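You operate a simulated robot arm through the tools that you are given. There is no shell and no other tool.

You run a simulated robot arm. Do the job below in one go: nothing can be reset, and whatever is moved stays where it is left.

Task
Unwrap small bobbin L205 and stand it back on the bobbin squares.
Fine: latch the film roll and swing the roller arm ON, wind all film back with the knob; arm OFF before lifting; leave the other bobbins.

The check looks at the end state, three seconds after you hand in, the way a careful person would. Anything else that was tipped, shoved, dropped, spilled or broken makes it a failure.

Robot
A 7-joint arm with a two-finger gripper, fixed in place. Base frame: the origin is at the foot of the arm, x ahead of it, y to its left, z up; the work surface is at about z = 6. Lengths are in mm, angles in degrees, forces in N, time in s.
With the tool pointing down near the work surface it reaches from about 220 to 560 mm from the base axis. Its first joint turns from -166.0 to 166.0 degrees. Payload 1.2 kg.
Tool frame: the origin (TCP) lies between the finger pads and is the grasp point; the fingertips stand 22 mm ahead of it; z points along the fingers, y is the line along which they close. The gripper opens to 92 mm; its body begins 65 mm behind the TCP.
Orientation is that of the tool frame in the base frame, as a unit quaternion [x, y, z, w]. With the fingers straight down and closing along the base's y, the tool's x points along the base's -x, its y along +y and its z along -z.

Tools
- The arm moves only by the tool move_arm. Its arguments are lists of equal length, an entry for each row: "delta_pos": the shift along the base's x, y, z in mm, a list of three; "delta_rot": the turn, a rotation vector about the base's x, y, z in degrees, a list of three; "jaw": the finger opening in mm, from 0 to 92. In form: {"delta_pos": [[tx, ty, tz], ...], "delta_rot": [[wx, wy, wz], ...], "jaw": [jaw, ...]}. A call has 1 to 20 rows; each row is the pose to reach, as a shift and turn from the pose commanded when the call began. Rows are played at 5 a second. More than 50 mm and 8.6 degrees between two rows, or a gripper value outside its range, and nothing of the call is played. A pose out of reach is approached as far as the arm can. The call stops where the force on the tool passes 50 N (or 10 N more than at its start, if that is more) or the arm is blocked; 0.2 s more then pass. Each finger travels about 143.6 mm/s and halts on what it meets, pressing with about 26 N; the grip force reading is that of the motor and also rises with nothing between the fingers. The clock runs only during rows and for 0.2 s after the last one: add rows that repeat a pose to give the fingers time. It gives the time, the measured TCP pose, the force on the tool (base axes), the opening and the grip force at its end, in the units of the frame above (readings bear some noise), with the torque about the TCP (base axes, N m) and any sound that the robot's microphone picked up.
- Cameras (640 x 400 px; columns grow to the right, rows downward): "scene" is fixed at [219.1, 499.5, 775.9]; the picture's right is [-0.95, -0.31, 0.00], its down [-0.17, 0.51, -0.85] and it looks along [0.26, -0.80, -0.53] (base axes); focal length 357 px, centre (320, 200). "wrist" rides on the gripper at [71, 19, -102] in the tool frame; the picture's right is [-0.26, 0.97, 0.00], its down [-0.75, -0.20, -0.63] and it looks along [-0.60, -0.16, 0.78] (tool axes); focal length 280 px, centre (320, 200). There is no depth. A picture from a camera that has moved, and an enlarged one, comes with that camera's place and axes in the base frame and with its lens.
- grab_frame(camera): a new picture of that camera. It takes no simulated time.
- inspect(camera, box): a new picture of the part [left, top, right, bottom] of that camera's present view, enlarged. It takes no simulated time.
- hand_in(): hands the job in; it is judged then, once.

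Places have to be worked out from the pictures, the camera data and where the tool is seen. Open the gripper and draw the arm clear of the work before you hand the job in, unless the task says otherwise.

The tools are called after "Emit:" as name(argument=value, ...) on one line, values as JSON. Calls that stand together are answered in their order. move_arm: Moves the arm, as the interface text tells. Its arguments: {"type":"object","properties":{"delta_pos":{"type":"array","items":{"type":"array","items":{"type":"number"}}},"delta_rot":{"type":"array","items":{"type":"array","items":{"type":"number"}}},"jaw":{"type":"array","items":{"type":"number"}}},"required":["delta_pos","delta_rot","jaw"]} The other tools are called the same way: grab_frame (camera) takes a picture; inspect (camera, box) takes an enlarged picture of a part of a camera's view; hand_in () hands the job in.

At the start:

```text
time_s: 0.0
tool_pos: [281.2, -275.3, 346.1]
ee_rot: [0.0, 1.0, 0.0, 0.0]
contact_force: [-0.6, -0.5, 0.0]
moment: [-0.01, -0.01, -0.01]
opening: 91.9
finger_force: 0.0
```

scene: 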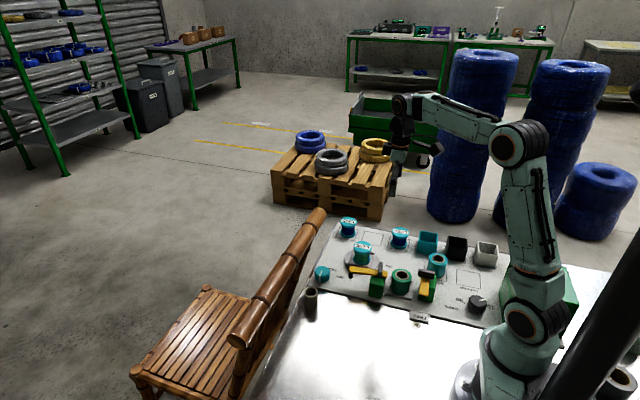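
wrist: 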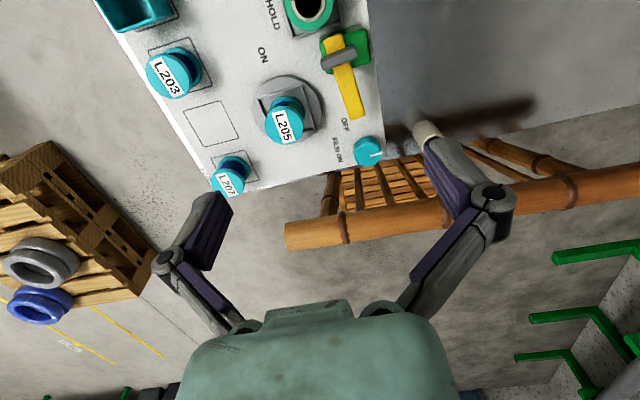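

I start by looking closely at the workboard from the scene camera and the wrist camera to identify the fixtures.

Emit:
inspect(camera="scene", box=[300, 200, 520, 340])

Emit:
inspect(camera="wrist", box=[100, 0, 420, 200])

```text
2.86 times, centred on (410, 270) of scene
camera zoom: at [219.1, 499.5, 775.9], right [-0.95, -0.31, 0.0], down [-0.17, 0.51, -0.85], along [0.26, -0.8, -0.53], focal length 1021 px, centre (63, 0)
```

zoom: 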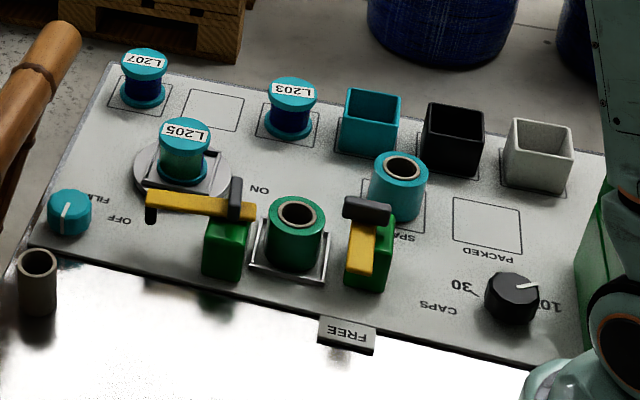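

```text
2.00 times, centred on (260, 100) of wrist
camera zoom: at [209.5, -255.8, 445.9], right [0.26, 0.97, 0.0], down [0.75, -0.2, 0.63], along [0.6, -0.16, -0.78], focal length 561 px, centre (440, 400)
```

zoom: 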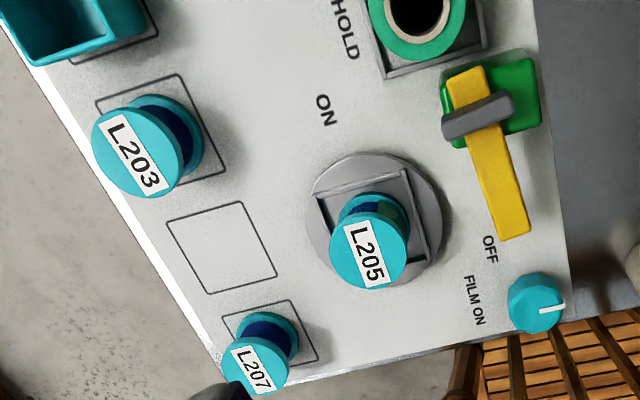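

The board lies in front of the robot on its right side: L205 on a turntable at about (354,-347), film roll at about (225,-253), teal knob near (451,-238), black knob near (20,-265). I move the arm back at the same height so the wrist camera can read the labels.

Emit:
move_arm(delta_pos=[[-40, 0, 10], [-80, -5, 20], [-120, -10, 30], [-150, -20, 40], [-150, -20, 40], [-150, -20, 40]], delta_rot=[[0, 0, 0], [0, 0, 0], [0, 0, 0], [0, 0, 0], [0, 0, 0], [0, 0, 0]], jaw=[92, 92, 92, 92, 92, 92])

```text
time_s: 1.4
tool_pos: [131.9, -297.3, 384.9]
ee_rot: [0.0, 1.0, 0.0, 0.001]
contact_force: [-0.1, 0.4, 0.2]
moment: [0.01, 0.03, 0.02]
opening: 92.1
finger_force: 0.1
```

The arm is at (132,-297,385); I take a picture from here, and zoom in on both halves.

Emit:
grab_frame(camera="wrist")

Emit:
inspect(camera="wrist", box=[240, 60, 480, 210])

Emit:
inspect(camera="wrist", box=[200, 0, 440, 150])

```text
taken
camera wrist: at [59.8, -276.8, 486.2], right [0.26, 0.97, 0.0], down [0.75, -0.2, 0.63], along [0.6, -0.16, -0.78], focal length 280 px, centre (320, 200)
```

wrist: 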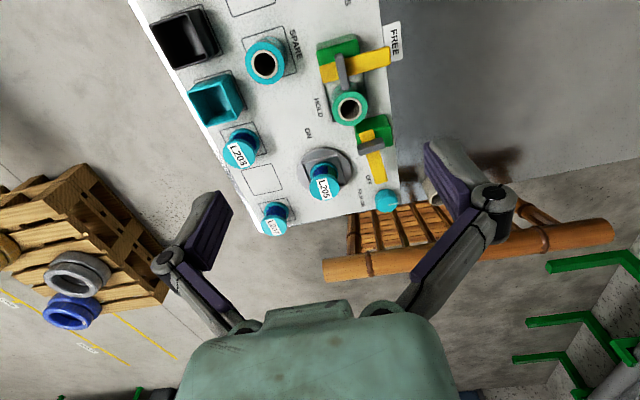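

```text
2.67 times, centred on (360, 135) of wrist
camera zoom: at [59.8, -276.8, 486.2], right [0.26, 0.97, 0.0], down [0.75, -0.2, 0.63], along [0.6, -0.16, -0.78], focal length 748 px, centre (213, 373)
```

zoom: 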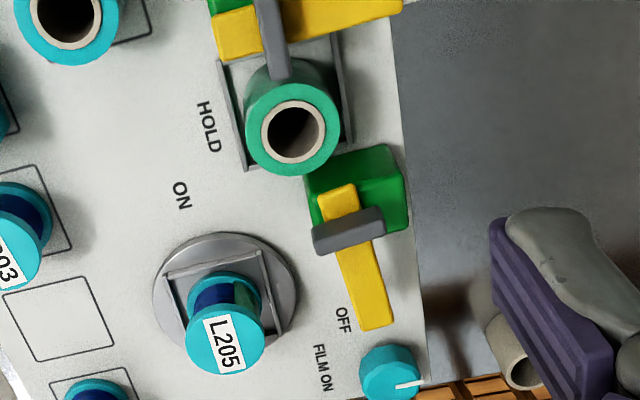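

```text
2.67 times, centred on (320, 75) of wrist
camera zoom: at [59.8, -276.8, 486.2], right [0.26, 0.97, 0.0], down [0.75, -0.2, 0.63], along [0.6, -0.16, -0.78], focal length 748 px, centre (320, 533)
```

zoom: 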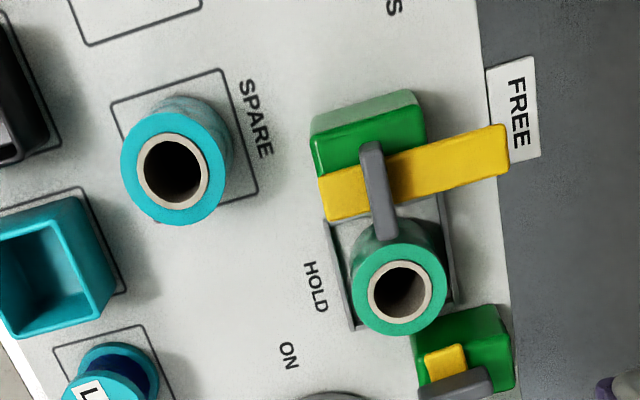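

The yellow levers sit on green posts: the latch points at FREE and the roller arm at OFF, each with a grey fin across it. I now move over the teal knob and the roller-arm area for a close look.

Emit:
move_arm(delta_pos=[[40, 5, -20], [80, 10, -50], [120, 20, -80], [160, 30, -110], [200, 40, -140], [230, 45, -165], [250, 50, -185], [250, 50, -185]], delta_rot=[[0, 0, 0], [0, 0, 0], [0, 0, 0], [0, 0, 0], [0, 0, 0], [0, 0, 0], [0, 0, 0], [0, 0, 0]], jaw=[92, 92, 92, 92, 92, 92, 92, 92])

Emit:
grab_frame(camera="wrist")

Emit:
inspect(camera="wrist", box=[160, 0, 480, 200])

```text
refused: row 2 steps farther than a row can; nothing moved
```

```text
taken
camera wrist: at [59.8, -276.8, 486.2], right [0.26, 0.97, 0.0], down [0.75, -0.2, 0.63], along [0.6, -0.16, -0.78], focal length 280 px, centre (320, 200)
```

wrist: 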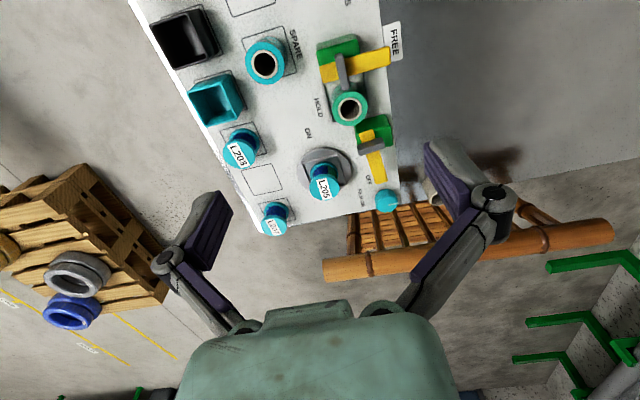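

```text
2.00 times, centred on (320, 100) of wrist
camera zoom: at [59.8, -276.8, 486.2], right [0.26, 0.97, 0.0], down [0.75, -0.2, 0.63], along [0.6, -0.16, -0.78], focal length 561 px, centre (320, 400)
```

zoom: 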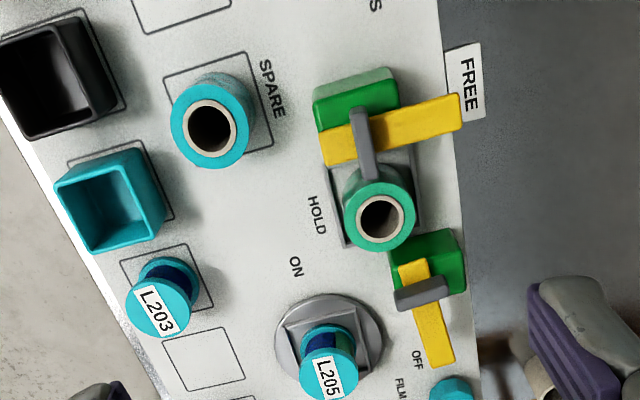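

The step was slightly over 50 mm, so nothing moved; I repeat the move with smaller steps.

Emit:
move_arm(delta_pos=[[35, 5, -20], [70, 10, -45], [105, 18, -70], [140, 26, -95], [175, 34, -120], [205, 40, -145], [230, 45, -165], [250, 50, -185], [250, 50, -185]], delta_rot=[[0, 0, 0], [0, 0, 0], [0, 0, 0], [0, 0, 0], [0, 0, 0], [0, 0, 0], [0, 0, 0], [0, 0, 0], [0, 0, 0]], jaw=[92, 92, 92, 92, 92, 92, 92, 92, 92])

```text
time_s: 3.4
tool_pos: [383.5, -247.1, 199.1]
ee_rot: [0.0, 1.0, 0.0, 0.0]
contact_force: [-0.1, -0.8, -0.1]
moment: [0.0, 0.03, -0.03]
opening: 92.0
finger_force: 0.0
```

Now at (383,-247,199); I take pictures of the knob and roller arm from here.

Emit:
grab_frame(camera="wrist")

Emit:
inspect(camera="wrist", box=[160, 0, 480, 200])

Emit:
inspect(camera="scene", box=[300, 210, 430, 300])

```text
taken
camera wrist: at [311.3, -226.0, 300.2], right [0.26, 0.97, 0.0], down [0.75, -0.2, 0.63], along [0.6, -0.16, -0.78], focal length 280 px, centre (320, 200)
```

wrist: 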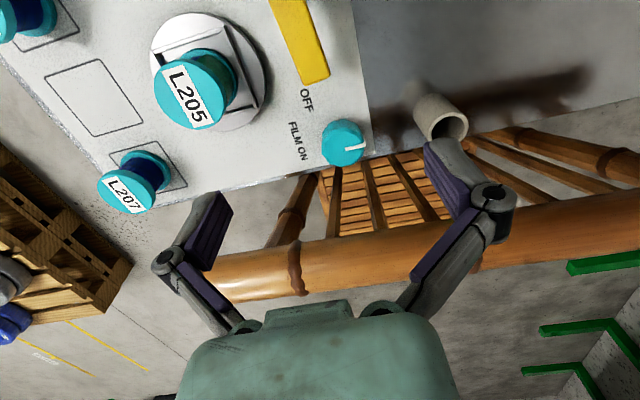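

```text
2.00 times, centred on (320, 100) of wrist
camera zoom: at [311.3, -226.0, 300.2], right [0.26, 0.97, 0.0], down [0.75, -0.2, 0.63], along [0.6, -0.16, -0.78], focal length 561 px, centre (320, 400)
```

zoom: 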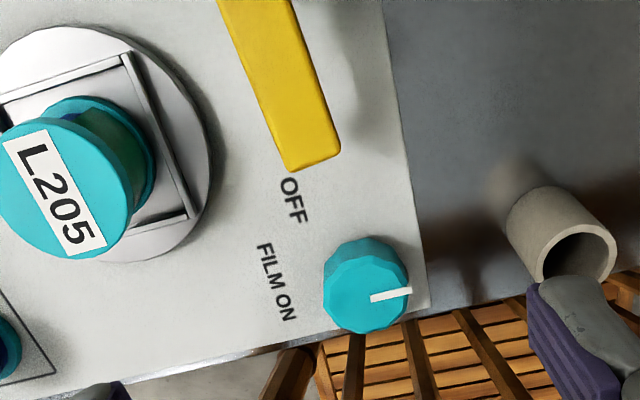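

```text
4.44 times, centred on (365, 255) of scene
camera zoom: at [219.1, 499.5, 775.9], right [-0.95, -0.31, 0.0], down [-0.17, 0.51, -0.85], along [0.26, -0.8, -0.53], focal length 1588 px, centre (120, -44)
```

zoom: 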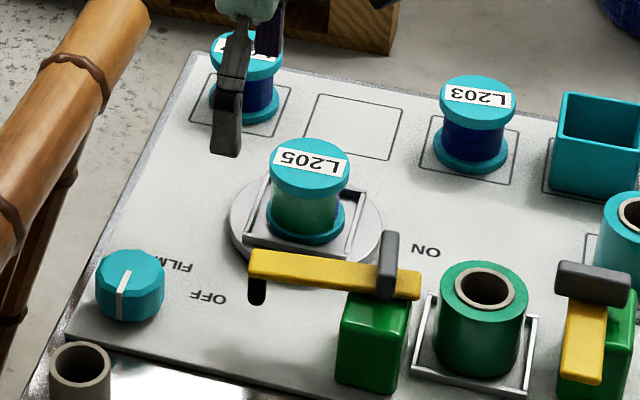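

The roller arm has a small roller hanging under its far end, and the teal knob stands at about (453,-239). Next I view the latch and roller-arm posts up close, moving back in -x at the same height.

Emit:
move_arm(delta_pos=[[-40, -5, 5], [-80, -10, 10], [-120, -15, 15], [-150, -20, 15], [-180, -20, 15], [-200, -20, 15], [-200, -20, 15]], delta_rot=[[0, 0, 0], [0, 0, 0], [0, 0, 0], [0, 0, 0], [0, 0, 0], [0, 0, 0], [0, 0, 0]], jaw=[92, 92, 92, 92, 92, 92, 92])

Emit:
grab_frame(camera="wrist")

Emit:
inspect(camera="wrist", box=[200, 0, 520, 200])

```text
time_s: 5.0
tool_pos: [182.3, -262.3, 215.3]
ee_rot: [0.0, 1.0, 0.0, 0.0]
contact_force: [0.9, -0.1, 0.2]
moment: [0.01, 0.03, -0.04]
opening: 91.8
finger_force: 0.1
```

```text
taken
camera wrist: at [110.4, -242.4, 316.1], right [0.26, 0.96, 0.0], down [0.75, -0.2, 0.63], along [0.6, -0.16, -0.78], focal length 280 px, centre (320, 200)
```

wrist: 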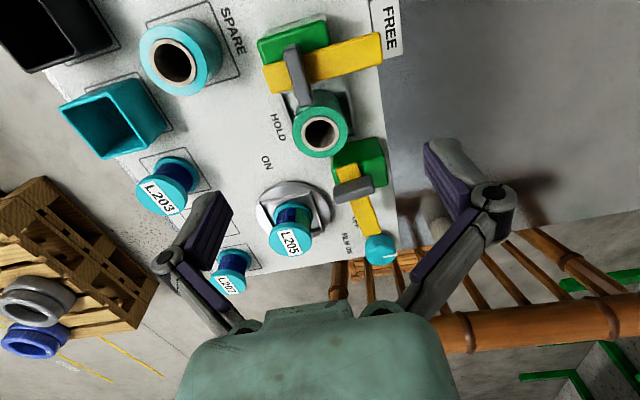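

```text
2.00 times, centred on (360, 100) of wrist
camera zoom: at [110.4, -242.4, 316.1], right [0.26, 0.96, 0.0], down [0.75, -0.2, 0.63], along [0.6, -0.16, -0.78], focal length 561 px, centre (240, 400)
```

zoom: 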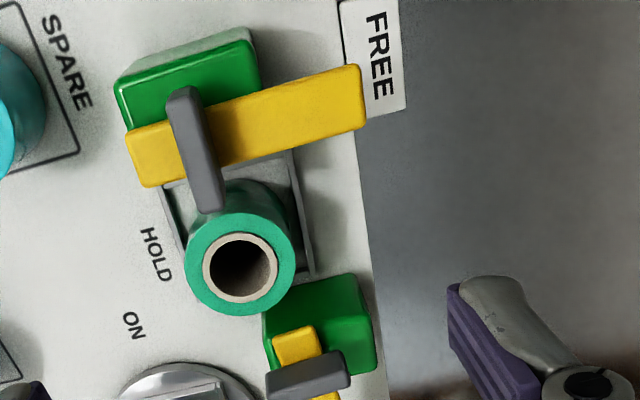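

Triangulating gives the latch fin near (165,-275,z≈78), the roller-arm fin near (288,-253,z≈79) and the film roll top near (223,-272,z≈71). I shift sideways to get a wide baseline and pin down heights.

Emit:
move_arm(delta_pos=[[-15, -35, 0], [-30, -70, 0], [-45, -105, 0], [-45, -105, 0]], delta_rot=[[0, 0, 0], [0, 0, 0], [0, 0, 0], [0, 0, 0]], jaw=[92, 92, 92, 92])

Emit:
inspect(camera="wrist", box=[320, 0, 560, 150])

Emit:
grab_frame(camera="wrist")

```text
time_s: 6.0
tool_pos: [134.6, -370.5, 216.3]
ee_rot: [0.0, 1.0, 0.0, 0.0]
contact_force: [-0.3, -0.7, -0.1]
moment: [0.0, 0.02, 0.01]
opening: 92.0
finger_force: 0.1
```

```text
2.67 times, centred on (440, 75) of wrist
camera zoom: at [63.5, -350.9, 317.4], right [0.26, 0.97, 0.0], down [0.75, -0.2, 0.62], along [0.6, -0.16, -0.78], focal length 748 px, centre (0, 533)
```

zoom: 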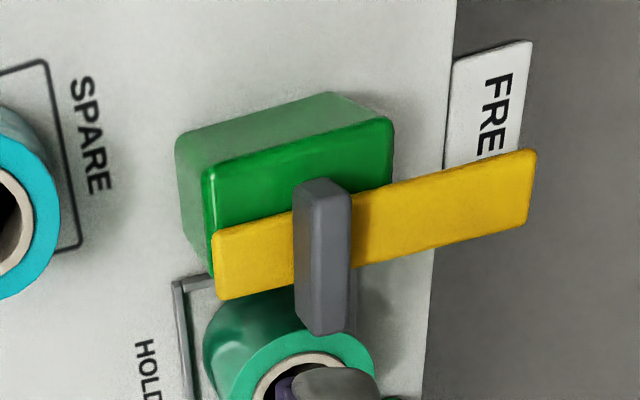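

```text
taken
camera wrist: at [63.5, -350.9, 317.4], right [0.26, 0.97, 0.0], down [0.75, -0.2, 0.62], along [0.6, -0.16, -0.78], focal length 280 px, centre (320, 200)
```

wrist: 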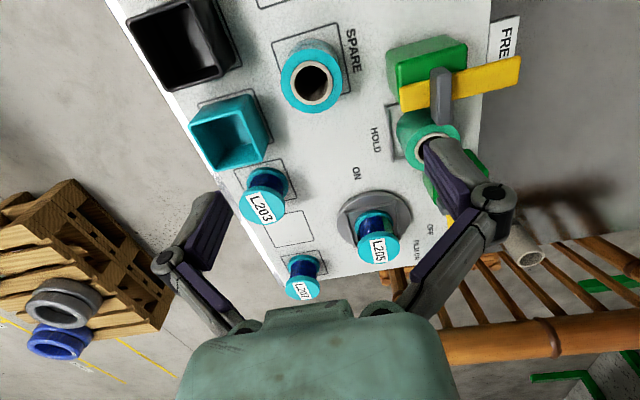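

The bar tops come out near z≈68. I zoom in further on the fin to get its top height and centre.

Emit:
inspect(camera="wrist", box=[390, 50, 490, 140])

Emit:
inspect(camera="scene", box=[360, 255, 450, 315])

```text
4.44 times, centred on (440, 95) of wrist
camera zoom: at [63.5, -350.9, 317.4], right [0.26, 0.97, 0.0], down [0.75, -0.2, 0.62], along [0.6, -0.16, -0.78], focal length 1246 px, centre (-213, 667)
```

zoom: 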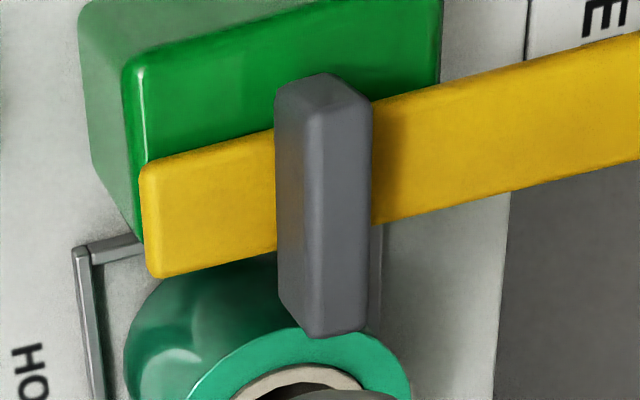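

```text
6.67 times, centred on (405, 285) of scene
camera zoom: at [219.1, 499.5, 775.9], right [-0.95, -0.31, 0.0], down [-0.17, 0.51, -0.85], along [0.26, -0.8, -0.53], focal length 2381 px, centre (-247, -367)
```

zoom: 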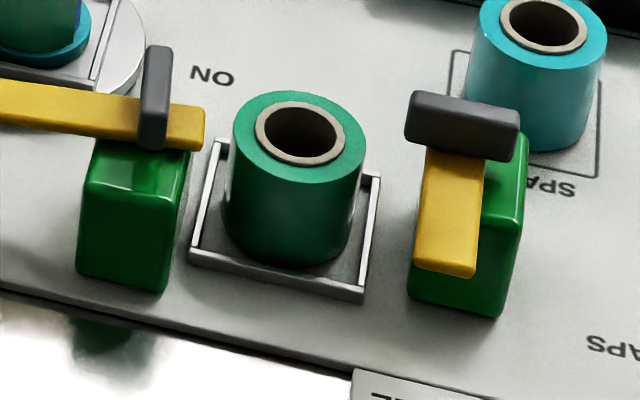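

The bar top is at about z≈69, the fin top at about z≈88 centred near (164,-274), and the film roll top at z≈60, so the latch bar swings over the roll at HOLD. I move above the latch fin and check the alignment.

Emit:
move_arm(delta_pos=[[7, 24, -20], [14, 48, -40], [21, 72, -60], [28, 96, -80], [28, 96, -80], [28, 96, -80]], delta_rot=[[0, 0, 0], [0, 0, 0], [0, 0, 0], [0, 0, 0], [0, 0, 0], [0, 0, 0]], jaw=[80, 70, 60, 56, 56, 56])

Emit:
grab_frame(camera="wrist")

Emit:
inspect(camera="wrist", box=[220, 60, 420, 260])

Emit:
inspect(camera="scene", box=[340, 200, 500, 320])

```text
time_s: 7.4
tool_pos: [161.1, -276.7, 135.4]
ee_rot: [0.0, 1.0, 0.0, -0.001]
contact_force: [-0.1, 0.8, -0.3]
moment: [0.0, 0.01, -0.01]
opening: 56.2
finger_force: 0.0
```

```text
taken
camera wrist: at [89.2, -256.4, 235.9], right [0.26, 0.97, 0.0], down [0.75, -0.2, 0.63], along [0.6, -0.16, -0.78], focal length 280 px, centre (320, 200)
```

wrist: 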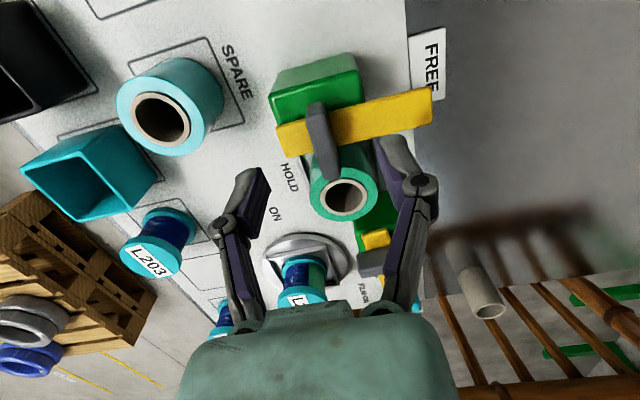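

```text
2.00 times, centred on (320, 160) of wrist
camera zoom: at [89.2, -256.4, 235.9], right [0.26, 0.97, 0.0], down [0.75, -0.2, 0.63], along [0.6, -0.16, -0.78], focal length 561 px, centre (320, 280)
```

zoom: 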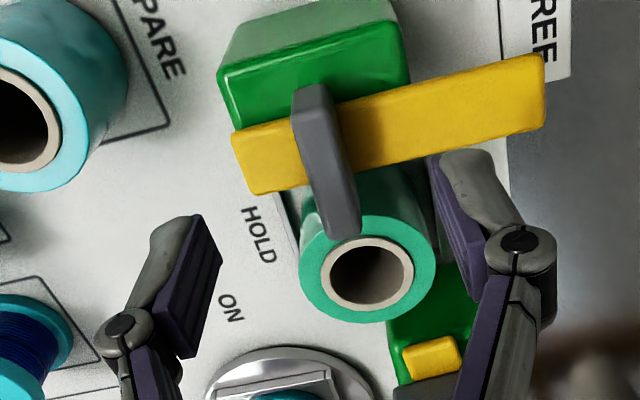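

```text
3.33 times, centred on (420, 260) of scene
camera zoom: at [219.1, 499.5, 775.9], right [-0.95, -0.31, 0.0], down [-0.17, 0.51, -0.85], along [0.26, -0.8, -0.53], focal length 1191 px, centre (-13, 0)
```

zoom: 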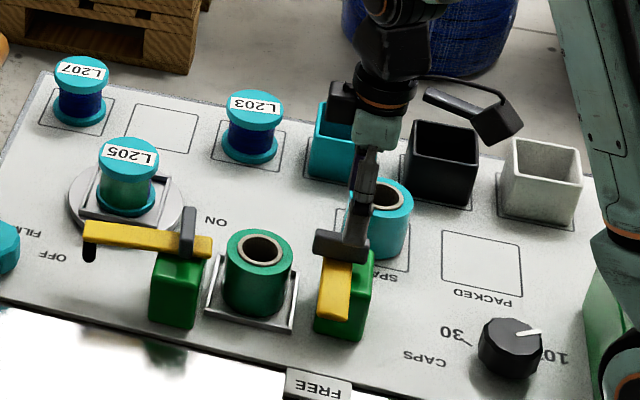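

The fingers straddle the fin, which I place at about (163,-274.5). I lower so the fingertips sit just above the bar, then close on the fin.

Emit:
move_arm(delta_pos=[[1, 2, -12], [1, 2, -24], [1, 2, -34], [1, 2, -39], [1, 2, -39], [1, 2, -39], [1, 2, -39], [1, 2, -39]], delta_rot=[[0, 0, 0], [0, 0, 0], [0, 0, 0], [0, 0, 0], [0, 0, 0], [0, 0, 0], [0, 0, 0], [0, 0, 0]], jaw=[56, 56, 56, 56, 40, 20, 8, 8])

Emit:
inspect(camera="wrist", box=[220, 60, 420, 260])

Emit:
inspect(camera="scene", box=[360, 225, 480, 315])

```text
time_s: 9.2
tool_pos: [165.6, -273.7, 97.0]
ee_rot: [0.002, 1.0, -0.003, 0.0]
contact_force: [-0.2, -9.2, -0.3]
moment: [-0.22, -0.11, -0.05]
opening: 14.9
finger_force: 4.6
```

```text
2.00 times, centred on (320, 160) of wrist
camera zoom: at [93.2, -253.5, 197.8], right [0.26, 0.96, 0.0], down [0.75, -0.2, 0.63], along [0.6, -0.17, -0.78], focal length 561 px, centre (320, 280)
```

zoom: 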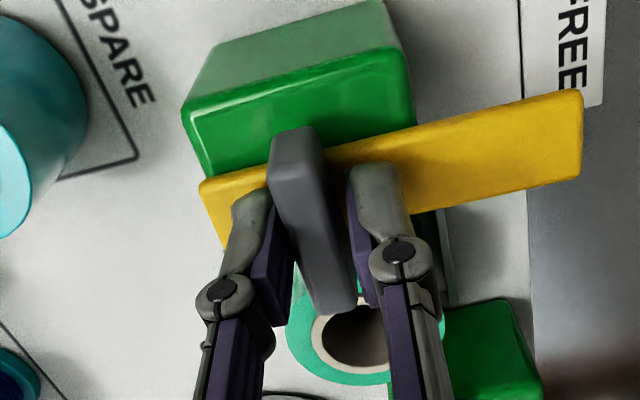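

```text
4.44 times, centred on (420, 270) of scene
camera zoom: at [219.1, 499.5, 775.9], right [-0.95, -0.31, 0.0], down [-0.17, 0.51, -0.85], along [0.26, -0.8, -0.53], focal length 1588 px, centre (-124, -111)
```

zoom: 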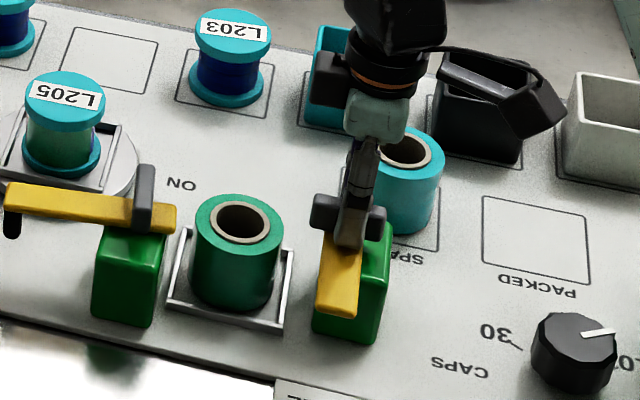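

The -y finger met the fin first, so the tool is about 2 mm too far toward +y. I shift slightly to -y and finish closing.

Emit:
move_arm(delta_pos=[[0, -1, 0], [0, -2, 0], [0, -2, 0], [0, -2, 0]], delta_rot=[[0, 0, 0], [0, 0, 0], [0, 0, 0], [0, 0, 0]], jaw=[6, 4, 4, 4])

Emit:
inspect(camera="wrist", box=[220, 60, 420, 260])

```text
time_s: 10.2
tool_pos: [165.1, -274.9, 96.1]
ee_rot: [0.0, 1.0, 0.0, 0.001]
contact_force: [2.6, -13.4, 5.4]
moment: [-0.26, -0.06, -0.03]
opening: 13.0
finger_force: 6.8
```

```text
2.00 times, centred on (320, 160) of wrist
camera zoom: at [93.3, -254.8, 196.7], right [0.26, 0.97, 0.0], down [0.75, -0.2, 0.63], along [0.6, -0.16, -0.78], focal length 561 px, centre (320, 280)
```

zoom: 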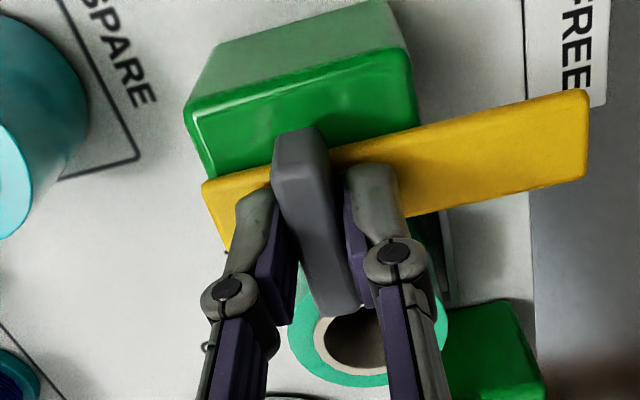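

The force still pushes -y with a small gap on the +y side; I shift another 1.5 mm and wait for the grip to settle.

Emit:
move_arm(delta_pos=[[0, -1, 0], [0, -1.5, 0], [0, -1.5, 0], [0, -1.5, 0], [0, -1.5, 0]], delta_rot=[[0, 0, 0], [0, 0, 0], [0, 0, 0], [0, 0, 0], [0, 0, 0]], jaw=[2, 0, 0, 0, 0])

```text
time_s: 11.4
tool_pos: [165.4, -274.2, 95.4]
ee_rot: [0.0, 1.0, 0.001, -0.001]
contact_force: [-1.9, -13.2, -22.1]
moment: [-0.27, -0.1, 0.0]
opening: 11.9
finger_force: 27.8
```

Now gripped firmly at 11.9 mm. I rotate the fin clockwise a little at first to see how the latch responds.

Emit:
move_arm(delta_pos=[[0, 0, 0], [0, 0, 0], [0, 0, 0], [0, 0, 0]], delta_rot=[[0, 0, -6], [0, 0, -12], [0, 0, -18], [0, 0, -24]], jaw=[0, 0, 0, 0])

Emit:
inspect(camera="scene", box=[360, 225, 480, 315])

Emit:
grab_frame(camera="wrist")

```text
time_s: 12.4
tool_pos: [165.6, -274.1, 95.9]
ee_rot: [0.21, 0.978, 0.002, -0.001]
contact_force: [-10.0, -0.7, 1.5]
moment: [0.12, 0.51, -0.01]
opening: 11.8
finger_force: 27.8
```

```text
4.44 times, centred on (420, 270) of scene
camera zoom: at [219.1, 499.5, 775.9], right [-0.95, -0.31, 0.0], down [-0.17, 0.51, -0.85], along [0.26, -0.8, -0.53], focal length 1588 px, centre (-124, -111)
```

zoom: 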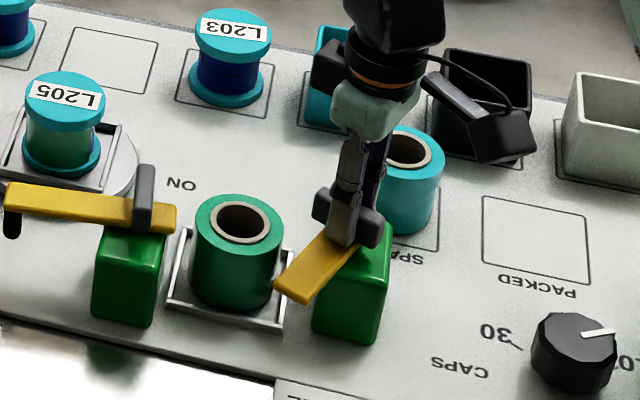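

```text
taken
camera wrist: at [107.8, -227.6, 197.3], right [0.63, 0.77, 0.0], down [0.6, -0.5, 0.62], along [0.48, -0.39, -0.78], focal length 280 px, centre (320, 200)
```

wrist: 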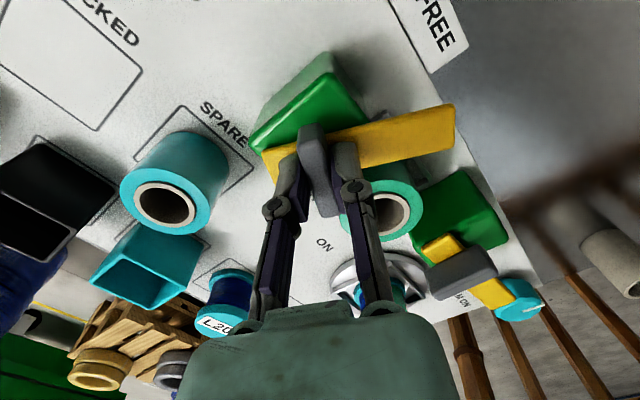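

The latch turns freely with the fin and pivots at the fin centre. I continue clockwise, with the bar swinging over the film roll.

Emit:
move_arm(delta_pos=[[0, 0, 0], [0, 0, 0], [0, 0, 0], [0, 0, 0], [0, 0, 0], [0, 0, 0], [0, 0, 0]], delta_rot=[[0, 0, -7], [0, 0, -14], [0, 0, -21], [0, 0, -28], [0, 0, -35], [0, 0, -42], [0, 0, -49]], jaw=[0, 0, 0, 0, 0, 0, 0])

Emit:
inspect(camera="scene", box=[360, 225, 480, 315])

```text
time_s: 14.0
tool_pos: [166.9, -274.1, 93.4]
ee_rot: [0.594, 0.805, 0.003, 0.0]
contact_force: [9.9, 27.5, 5.6]
moment: [0.62, -0.16, 0.03]
opening: 11.9
finger_force: 27.7
```

```text
4.44 times, centred on (420, 270) of scene
camera zoom: at [219.1, 499.5, 775.9], right [-0.95, -0.31, 0.0], down [-0.17, 0.51, -0.85], along [0.26, -0.8, -0.53], focal length 1588 px, centre (-124, -111)
```

zoom: 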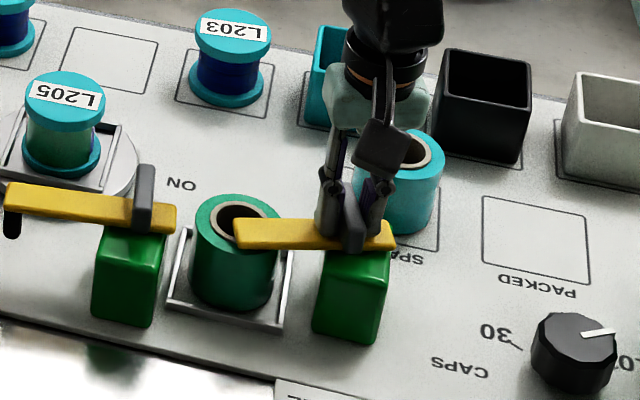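

The latch bar now lies over the roll at about -73°. I finish the swing, easing the commanded position by 1-2 mm to relieve the sideways force.

Emit:
move_arm(delta_pos=[[0.5, 1.5, 0], [1, 2, 0], [1, 2, 0], [1, 2, 0]], delta_rot=[[0, 0, -4], [0, 0, -9], [0, 0, -14], [0, 0, -17]], jaw=[0, 0, 0, 0])

Emit:
inspect(camera="scene", box=[360, 225, 480, 315])

Emit:
grab_frame(camera="wrist")

```text
time_s: 15.0
tool_pos: [166.7, -274.6, 95.8]
ee_rot: [0.707, 0.707, 0.001, 0.001]
contact_force: [22.3, 2.0, -22.7]
moment: [0.04, -0.35, -0.02]
opening: 11.9
finger_force: 27.8
```

```text
4.44 times, centred on (420, 270) of scene
camera zoom: at [219.1, 499.5, 775.9], right [-0.95, -0.31, 0.0], down [-0.17, 0.51, -0.85], along [0.26, -0.8, -0.53], focal length 1588 px, centre (-124, -111)
```

zoom: 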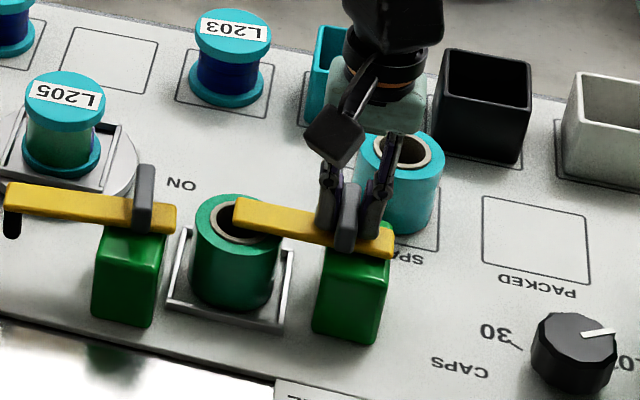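

```text
taken
camera wrist: at [184.7, -203.4, 197.1], right [0.97, -0.26, 0.0], down [-0.21, -0.75, 0.63], along [-0.16, -0.61, -0.78], focal length 280 px, centre (320, 200)
```

wrist: 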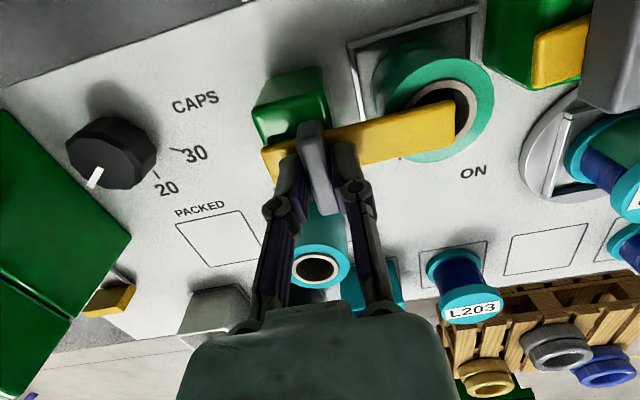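

The bar now points straight across the roll core. I check gently whether there is an end stop just beyond this point.

Emit:
move_arm(delta_pos=[[0, 0, 0], [0, 0, 0], [0, 0, 0]], delta_rot=[[0, 0, -3], [0, 0, -6], [0, 0, -6]], jaw=[0, 0, 0])

Emit:
inspect(camera="scene", box=[360, 225, 480, 315])

```text
time_s: 15.8
tool_pos: [166.1, -275.1, 96.7]
ee_rot: [0.743, 0.67, 0.001, 0.001]
contact_force: [26.0, -3.5, -22.9]
moment: [-0.02, -0.48, 0.42]
opening: 13.0
finger_force: 28.1
```

```text
4.44 times, centred on (420, 270) of scene
camera zoom: at [219.1, 499.5, 775.9], right [-0.95, -0.31, 0.0], down [-0.17, 0.51, -0.85], along [0.26, -0.8, -0.53], focal length 1588 px, centre (-124, -111)
```

zoom: 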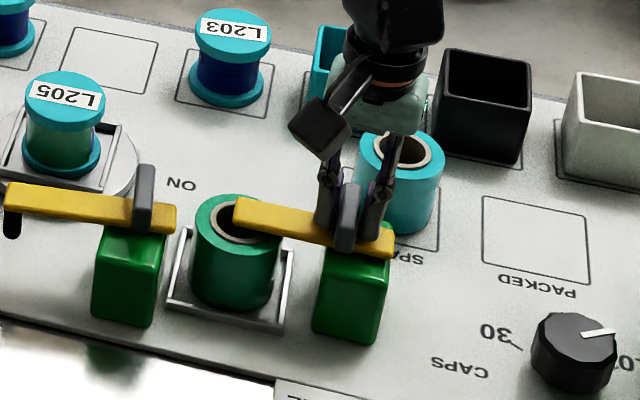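

An end stop is felt (torque 0.42 N·m, bar unmoved), so the latch is fully at HOLD. I relax the twist, open and lift straight up.

Emit:
move_arm(delta_pos=[[0, 0, 0], [0, 0, 0], [0, 0, 0], [0, 0, 0], [0, 0, 20], [0, 0, 45], [0, 0, 70], [0, 0, 70]], delta_rot=[[0, 0, 5], [0, 0, 5], [0, 0, 5], [0, 0, 5], [0, 0, 5], [0, 0, 5], [0, 0, 5], [0, 0, 5]], jaw=[0, 20, 36, 40, 40, 40, 40, 40])

Emit:
inspect(camera="scene", box=[340, 210, 480, 315])

Emit:
grab_frame(camera="wrist")

```text
time_s: 17.6
tool_pos: [165.1, -273.9, 166.0]
ee_rot: [0.714, 0.7, -0.001, 0.001]
contact_force: [-0.1, 0.3, -0.1]
moment: [0.02, 0.02, -0.03]
opening: 40.1
finger_force: 0.1
```

```text
3.81 times, centred on (410, 262) of scene
camera zoom: at [219.1, 499.5, 775.9], right [-0.95, -0.31, 0.0], down [-0.17, 0.51, -0.85], along [0.26, -0.8, -0.53], focal length 1361 px, centre (-23, -38)
```

zoom: 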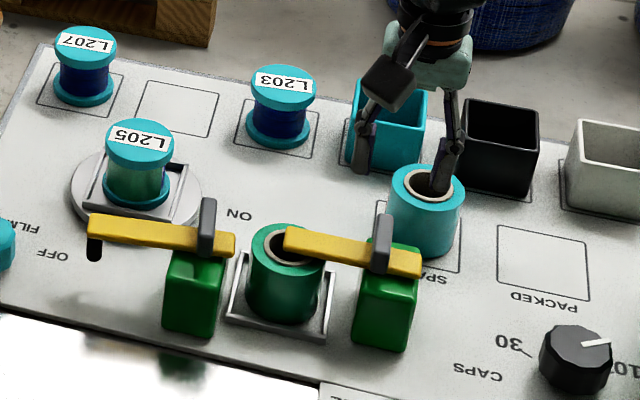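

```text
taken
camera wrist: at [184.6, -203.0, 268.3], right [0.96, -0.28, 0.0], down [-0.22, -0.75, 0.63], along [-0.17, -0.6, -0.78], focal length 280 px, centre (320, 200)
```

wrist: 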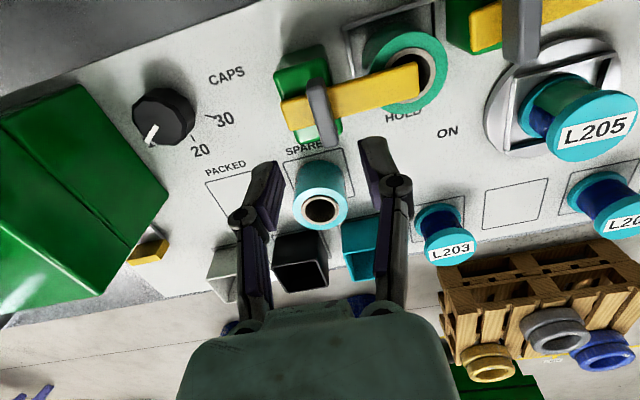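

The latch bar lies over the roll at HOLD. Next I move above the roller-arm fin, keeping this orientation (fingers closing along x, matching that fin's thickness).

Emit:
move_arm(delta_pos=[[40, 6, 0], [80, 12, -5], [118, 19, -15], [118, 19, -15], [118, 19, -15]], delta_rot=[[0, 0, 0], [0, 0, 0], [0, 0, 0], [0, 0, 0], [0, 0, 0]], jaw=[40, 46, 50, 50, 50])

Emit:
grab_frame(camera="wrist")

Emit:
inspect(camera="wrist", box=[220, 60, 420, 260])

Emit:
inspect(camera="scene", box=[320, 225, 440, 315])

```text
time_s: 18.8
tool_pos: [283.9, -253.9, 151.3]
ee_rot: [0.713, 0.701, 0.0, 0.0]
contact_force: [-0.7, 0.4, 0.2]
moment: [0.02, 0.0, -0.03]
opening: 50.0
finger_force: 0.1
```

```text
taken
camera wrist: at [304.4, -184.3, 251.9], right [0.96, -0.28, 0.0], down [-0.22, -0.75, 0.62], along [-0.17, -0.6, -0.78], focal length 280 px, centre (320, 200)
```

wrist: 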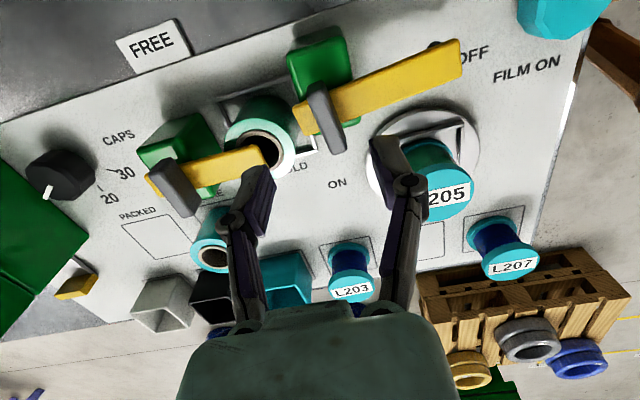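

```text
2.00 times, centred on (320, 160) of wrist
camera zoom: at [304.4, -184.3, 251.9], right [0.96, -0.28, 0.0], down [-0.22, -0.75, 0.62], along [-0.17, -0.6, -0.78], focal length 561 px, centre (320, 280)
```

zoom: 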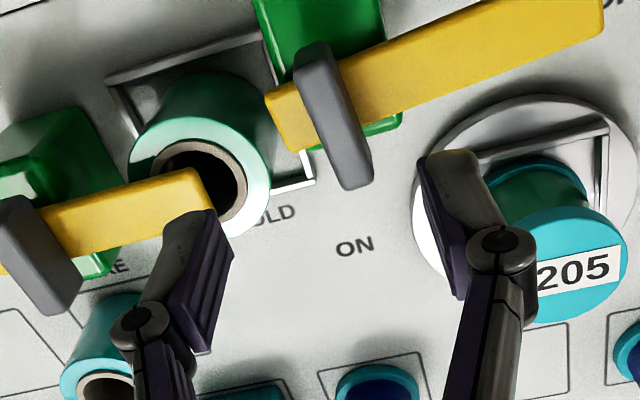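

```text
4.44 times, centred on (380, 270) of scene
camera zoom: at [219.1, 499.5, 775.9], right [-0.95, -0.31, 0.0], down [-0.17, 0.51, -0.85], along [0.26, -0.8, -0.53], focal length 1588 px, centre (53, -111)
```

zoom: 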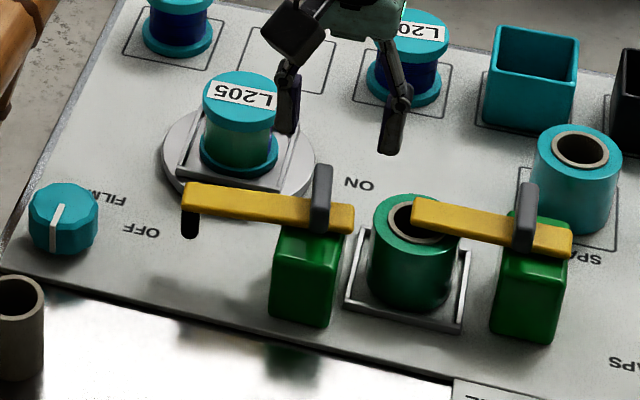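

The roller fin is near (288,-254) and its bar is rotated roughly 5-7° from +x. Before gripping I test in free air, well above everything, whether the wrist can turn another -90° from here.

Emit:
move_arm(delta_pos=[[0, 0, 10], [0, 0, 20], [0, 0, 20], [0, 0, 20], [0, 0, 20], [0, 0, 20], [0, 0, 20], [0, 0, 20], [0, 0, 20], [0, 0, 20], [0, 0, 20], [0, 0, 20]], delta_rot=[[0, 0, -8], [0, 0, -16], [0, 0, -24], [0, 0, -32], [0, 0, -40], [0, 0, -48], [0, 0, -56], [0, 0, -64], [0, 0, -72], [0, 0, -80], [0, 0, -88], [0, 0, -94]], jaw=[50, 50, 50, 50, 50, 50, 50, 50, 50, 50, 50, 50])

Emit:
grab_frame(camera="wrist")

```text
time_s: 21.4
tool_pos: [283.5, -253.7, 170.5]
ee_rot: [0.999, -0.044, 0.0, 0.0]
contact_force: [0.3, -1.4, 0.5]
moment: [0.03, 0.0, -0.01]
opening: 49.9
finger_force: 0.1
```

```text
taken
camera wrist: at [351.7, -279.6, 271.8], right [-0.35, -0.94, 0.0], down [-0.73, 0.27, 0.63], along [-0.59, 0.22, -0.78], focal length 280 px, centre (320, 200)
```

wrist: 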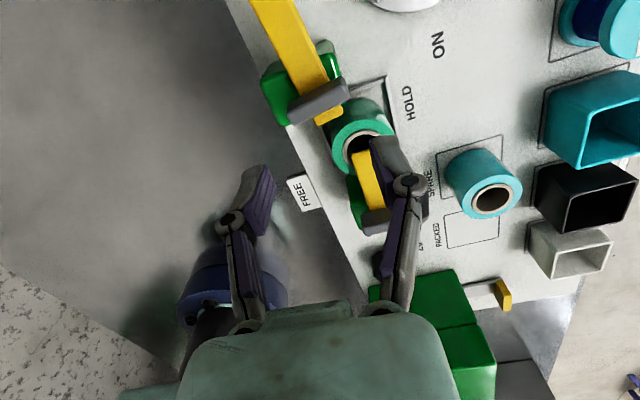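

The wrist reaches -185° yaw, so there is room. Combining views, the roller fin is at about (288.5,-254.5) with its bar about 7° off +x; I turn back to match that angle and move above it.

Emit:
move_arm(delta_pos=[[0, 0, 0], [0, 0, 0], [0, 0, 0], [0, 0, 0], [0, 0, 0], [0, 0, 0], [0, 0, 0], [0, 0, 0], [0, 0, 0], [2, 0, 0], [4, 0, -10], [4.5, 0, -25], [4.5, 0, -40], [4.5, 0, -40]], delta_rot=[[0, 0, 8], [0, 0, 16], [0, 0, 24], [0, 0, 32], [0, 0, 40], [0, 0, 48], [0, 0, 56], [0, 0, 64], [0, 0, 72], [0, 0, 80], [0, 0, 88], [0, 0, 96], [0, 0, 102], [0, 0, 102]], jaw=[50, 50, 50, 50, 50, 50, 50, 50, 50, 50, 46, 42, 40, 40])

Emit:
inspect(camera="wrist", box=[220, 60, 420, 260])

Emit:
inspect(camera="scene", box=[320, 225, 440, 315])

```text
time_s: 24.4
tool_pos: [288.1, -254.6, 129.5]
ee_rot: [0.662, 0.75, 0.0, 0.001]
contact_force: [0.3, -0.7, -0.7]
moment: [-0.04, 0.02, -0.03]
opening: 39.9
finger_force: 0.1
```

```text
2.00 times, centred on (320, 160) of wrist
camera zoom: at [297.9, -181.3, 231.2], right [0.99, -0.14, 0.0], down [-0.11, -0.77, 0.62], along [-0.09, -0.62, -0.78], focal length 561 px, centre (320, 280)
```

zoom: 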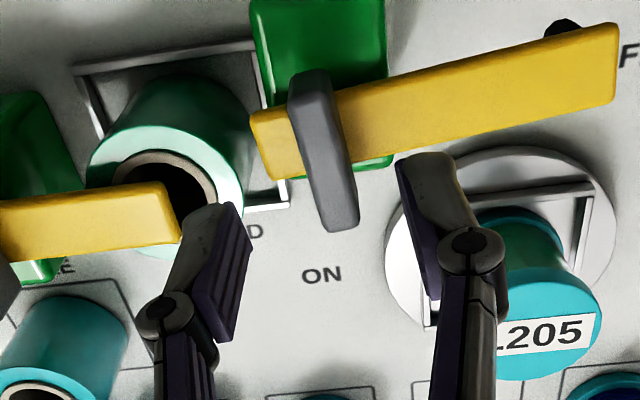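

```text
4.44 times, centred on (380, 270) of scene
camera zoom: at [219.1, 499.5, 775.9], right [-0.95, -0.31, 0.0], down [-0.17, 0.51, -0.85], along [0.26, -0.8, -0.53], focal length 1588 px, centre (53, -111)
```

zoom: 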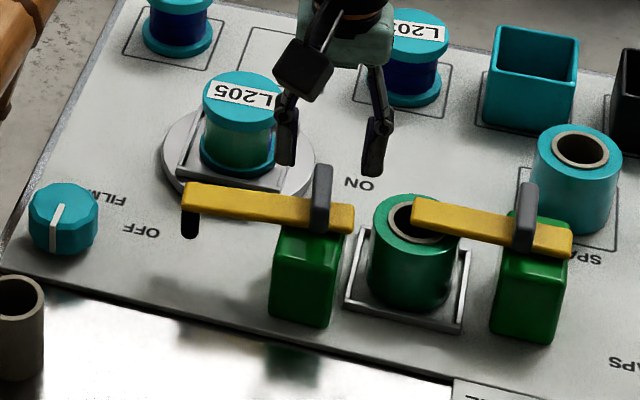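

The fin sits about 1.5 mm further in +x at (290,-254). I adjust, lower to z≈94 and close on it.

Emit:
move_arm(delta_pos=[[1.5, 0.5, -12], [1.5, 0.5, -24], [1.5, 0.5, -31], [1.5, 0.5, -35], [1.5, 0.5, -35], [1.5, 0.5, -35], [1.5, 0.5, -35], [1.5, 0.5, -35]], delta_rot=[[0, 0, 0], [0, 0, 0], [0, 0, 0], [0, 0, 0], [0, 0, 0], [0, 0, 0], [0, 0, 0], [0, 0, 0]], jaw=[40, 40, 40, 40, 30, 20, 14, 14])

Emit:
inspect(camera="wrist", box=[220, 60, 420, 260])

```text
time_s: 26.2
tool_pos: [290.4, -254.0, 95.6]
ee_rot: [0.662, 0.749, 0.0, 0.0]
contact_force: [-0.1, -0.1, 0.6]
moment: [0.02, 0.02, 0.01]
opening: 13.8
finger_force: 0.1
```

```text
2.00 times, centred on (320, 160) of wrist
camera zoom: at [299.3, -180.6, 196.8], right [0.99, -0.14, 0.0], down [-0.11, -0.77, 0.62], along [-0.09, -0.62, -0.78], focal length 561 px, centre (320, 280)
```

zoom: 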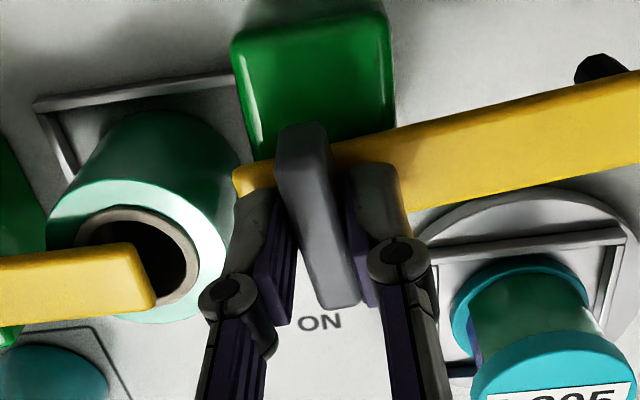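

The fingers bracket the fin with no contact force at 13.8 mm opening; I close fully.

Emit:
move_arm(delta_pos=[[0, 0, -1], [0, 0, -1], [0, 0, -1], [0, 0, -1]], delta_rot=[[0, 0, 0], [0, 0, 0], [0, 0, 0], [0, 0, 0]], jaw=[8, 2, 0, 0])

```text
time_s: 27.2
tool_pos: [289.7, -253.4, 94.8]
ee_rot: [0.662, 0.75, 0.0, 0.0]
contact_force: [-4.6, 13.6, 18.5]
moment: [0.31, 0.06, -0.26]
opening: 11.9
finger_force: 27.8
```

Gripped at 11.9 mm. I rotate clockwise in a first small stroke and check.

Emit:
move_arm(delta_pos=[[0, 0, 0], [0, 0, 0], [0, 0, 0], [0, 0, 0], [0, 0, 0]], delta_rot=[[0, 0, -6], [0, 0, -12], [0, 0, -18], [0, 0, -24], [0, 0, -30]], jaw=[0, 0, 0, 0, 0])

Emit:
inspect(camera="scene", box=[320, 225, 440, 315])

Emit:
grab_frame(camera="wrist")

```text
time_s: 28.4
tool_pos: [289.6, -253.2, 94.4]
ee_rot: [0.834, 0.552, 0.0, 0.001]
contact_force: [9.6, 7.7, -6.5]
moment: [0.43, -0.31, -0.03]
opening: 12.1
finger_force: 27.5
```

```text
4.44 times, centred on (380, 270) of scene
camera zoom: at [219.1, 499.5, 775.9], right [-0.95, -0.31, 0.0], down [-0.17, 0.51, -0.85], along [0.26, -0.8, -0.53], focal length 1588 px, centre (53, -111)
```

zoom: 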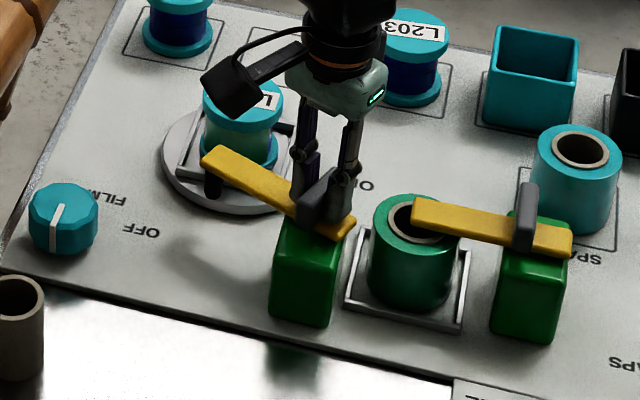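

```text
taken
camera wrist: at [334.5, -196.3, 196.0], right [0.79, -0.62, 0.0], down [-0.48, -0.61, 0.62], along [-0.38, -0.49, -0.78], focal length 280 px, centre (320, 200)
```

wrist: 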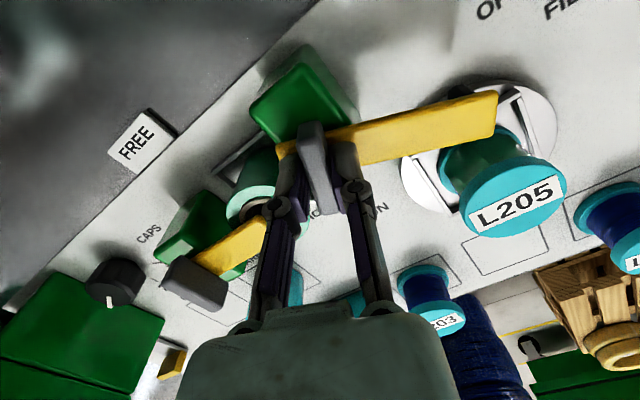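

The arm swings freely and there is clearance to the bobbin. I continue in steps, watching the forces.

Emit:
move_arm(delta_pos=[[0, 0, 0], [0, 0, 0], [0, 0, 0], [0, 0, 0], [0, 0, 0]], delta_rot=[[0, 0, -6], [0, 0, -12], [0, 0, -18], [0, 0, -24], [0, 0, -30]], jaw=[0, 0, 0, 0, 0])

Emit:
inspect(camera="scene", box=[320, 225, 440, 315])

Emit:
grab_frame(camera="wrist")

```text
time_s: 29.6
tool_pos: [290.4, -254.9, 93.7]
ee_rot: [0.949, 0.316, 0.002, 0.0]
contact_force: [22.2, 0.8, -14.1]
moment: [0.01, -0.46, 0.02]
opening: 11.9
finger_force: 28.0
```

```text
4.44 times, centred on (380, 270) of scene
camera zoom: at [219.1, 499.5, 775.9], right [-0.95, -0.31, 0.0], down [-0.17, 0.51, -0.85], along [0.26, -0.8, -0.53], focal length 1588 px, centre (53, -111)
```

zoom: 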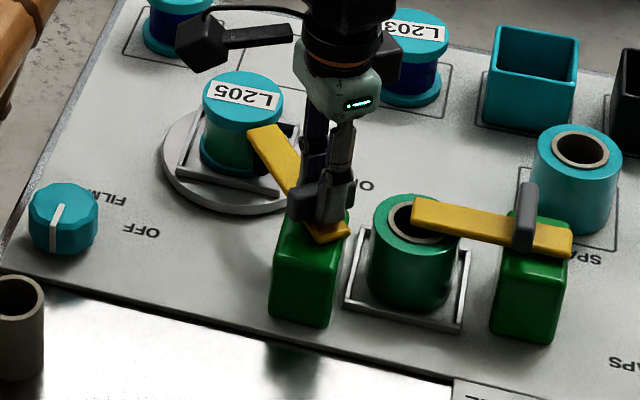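

```text
taken
camera wrist: at [357.3, -227.2, 196.4], right [0.37, -0.93, 0.0], down [-0.73, -0.29, 0.62], along [-0.58, -0.23, -0.78], focal length 280 px, centre (320, 200)
```

wrist: 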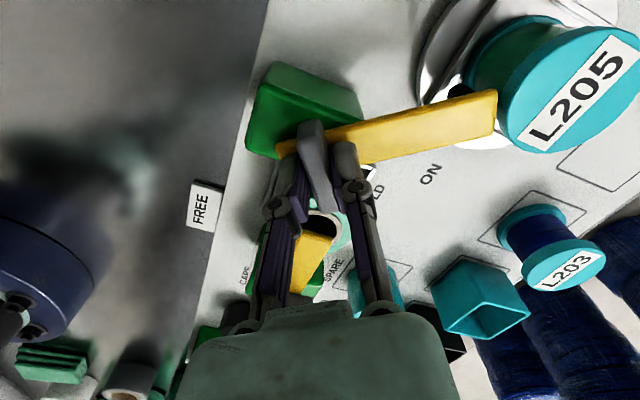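

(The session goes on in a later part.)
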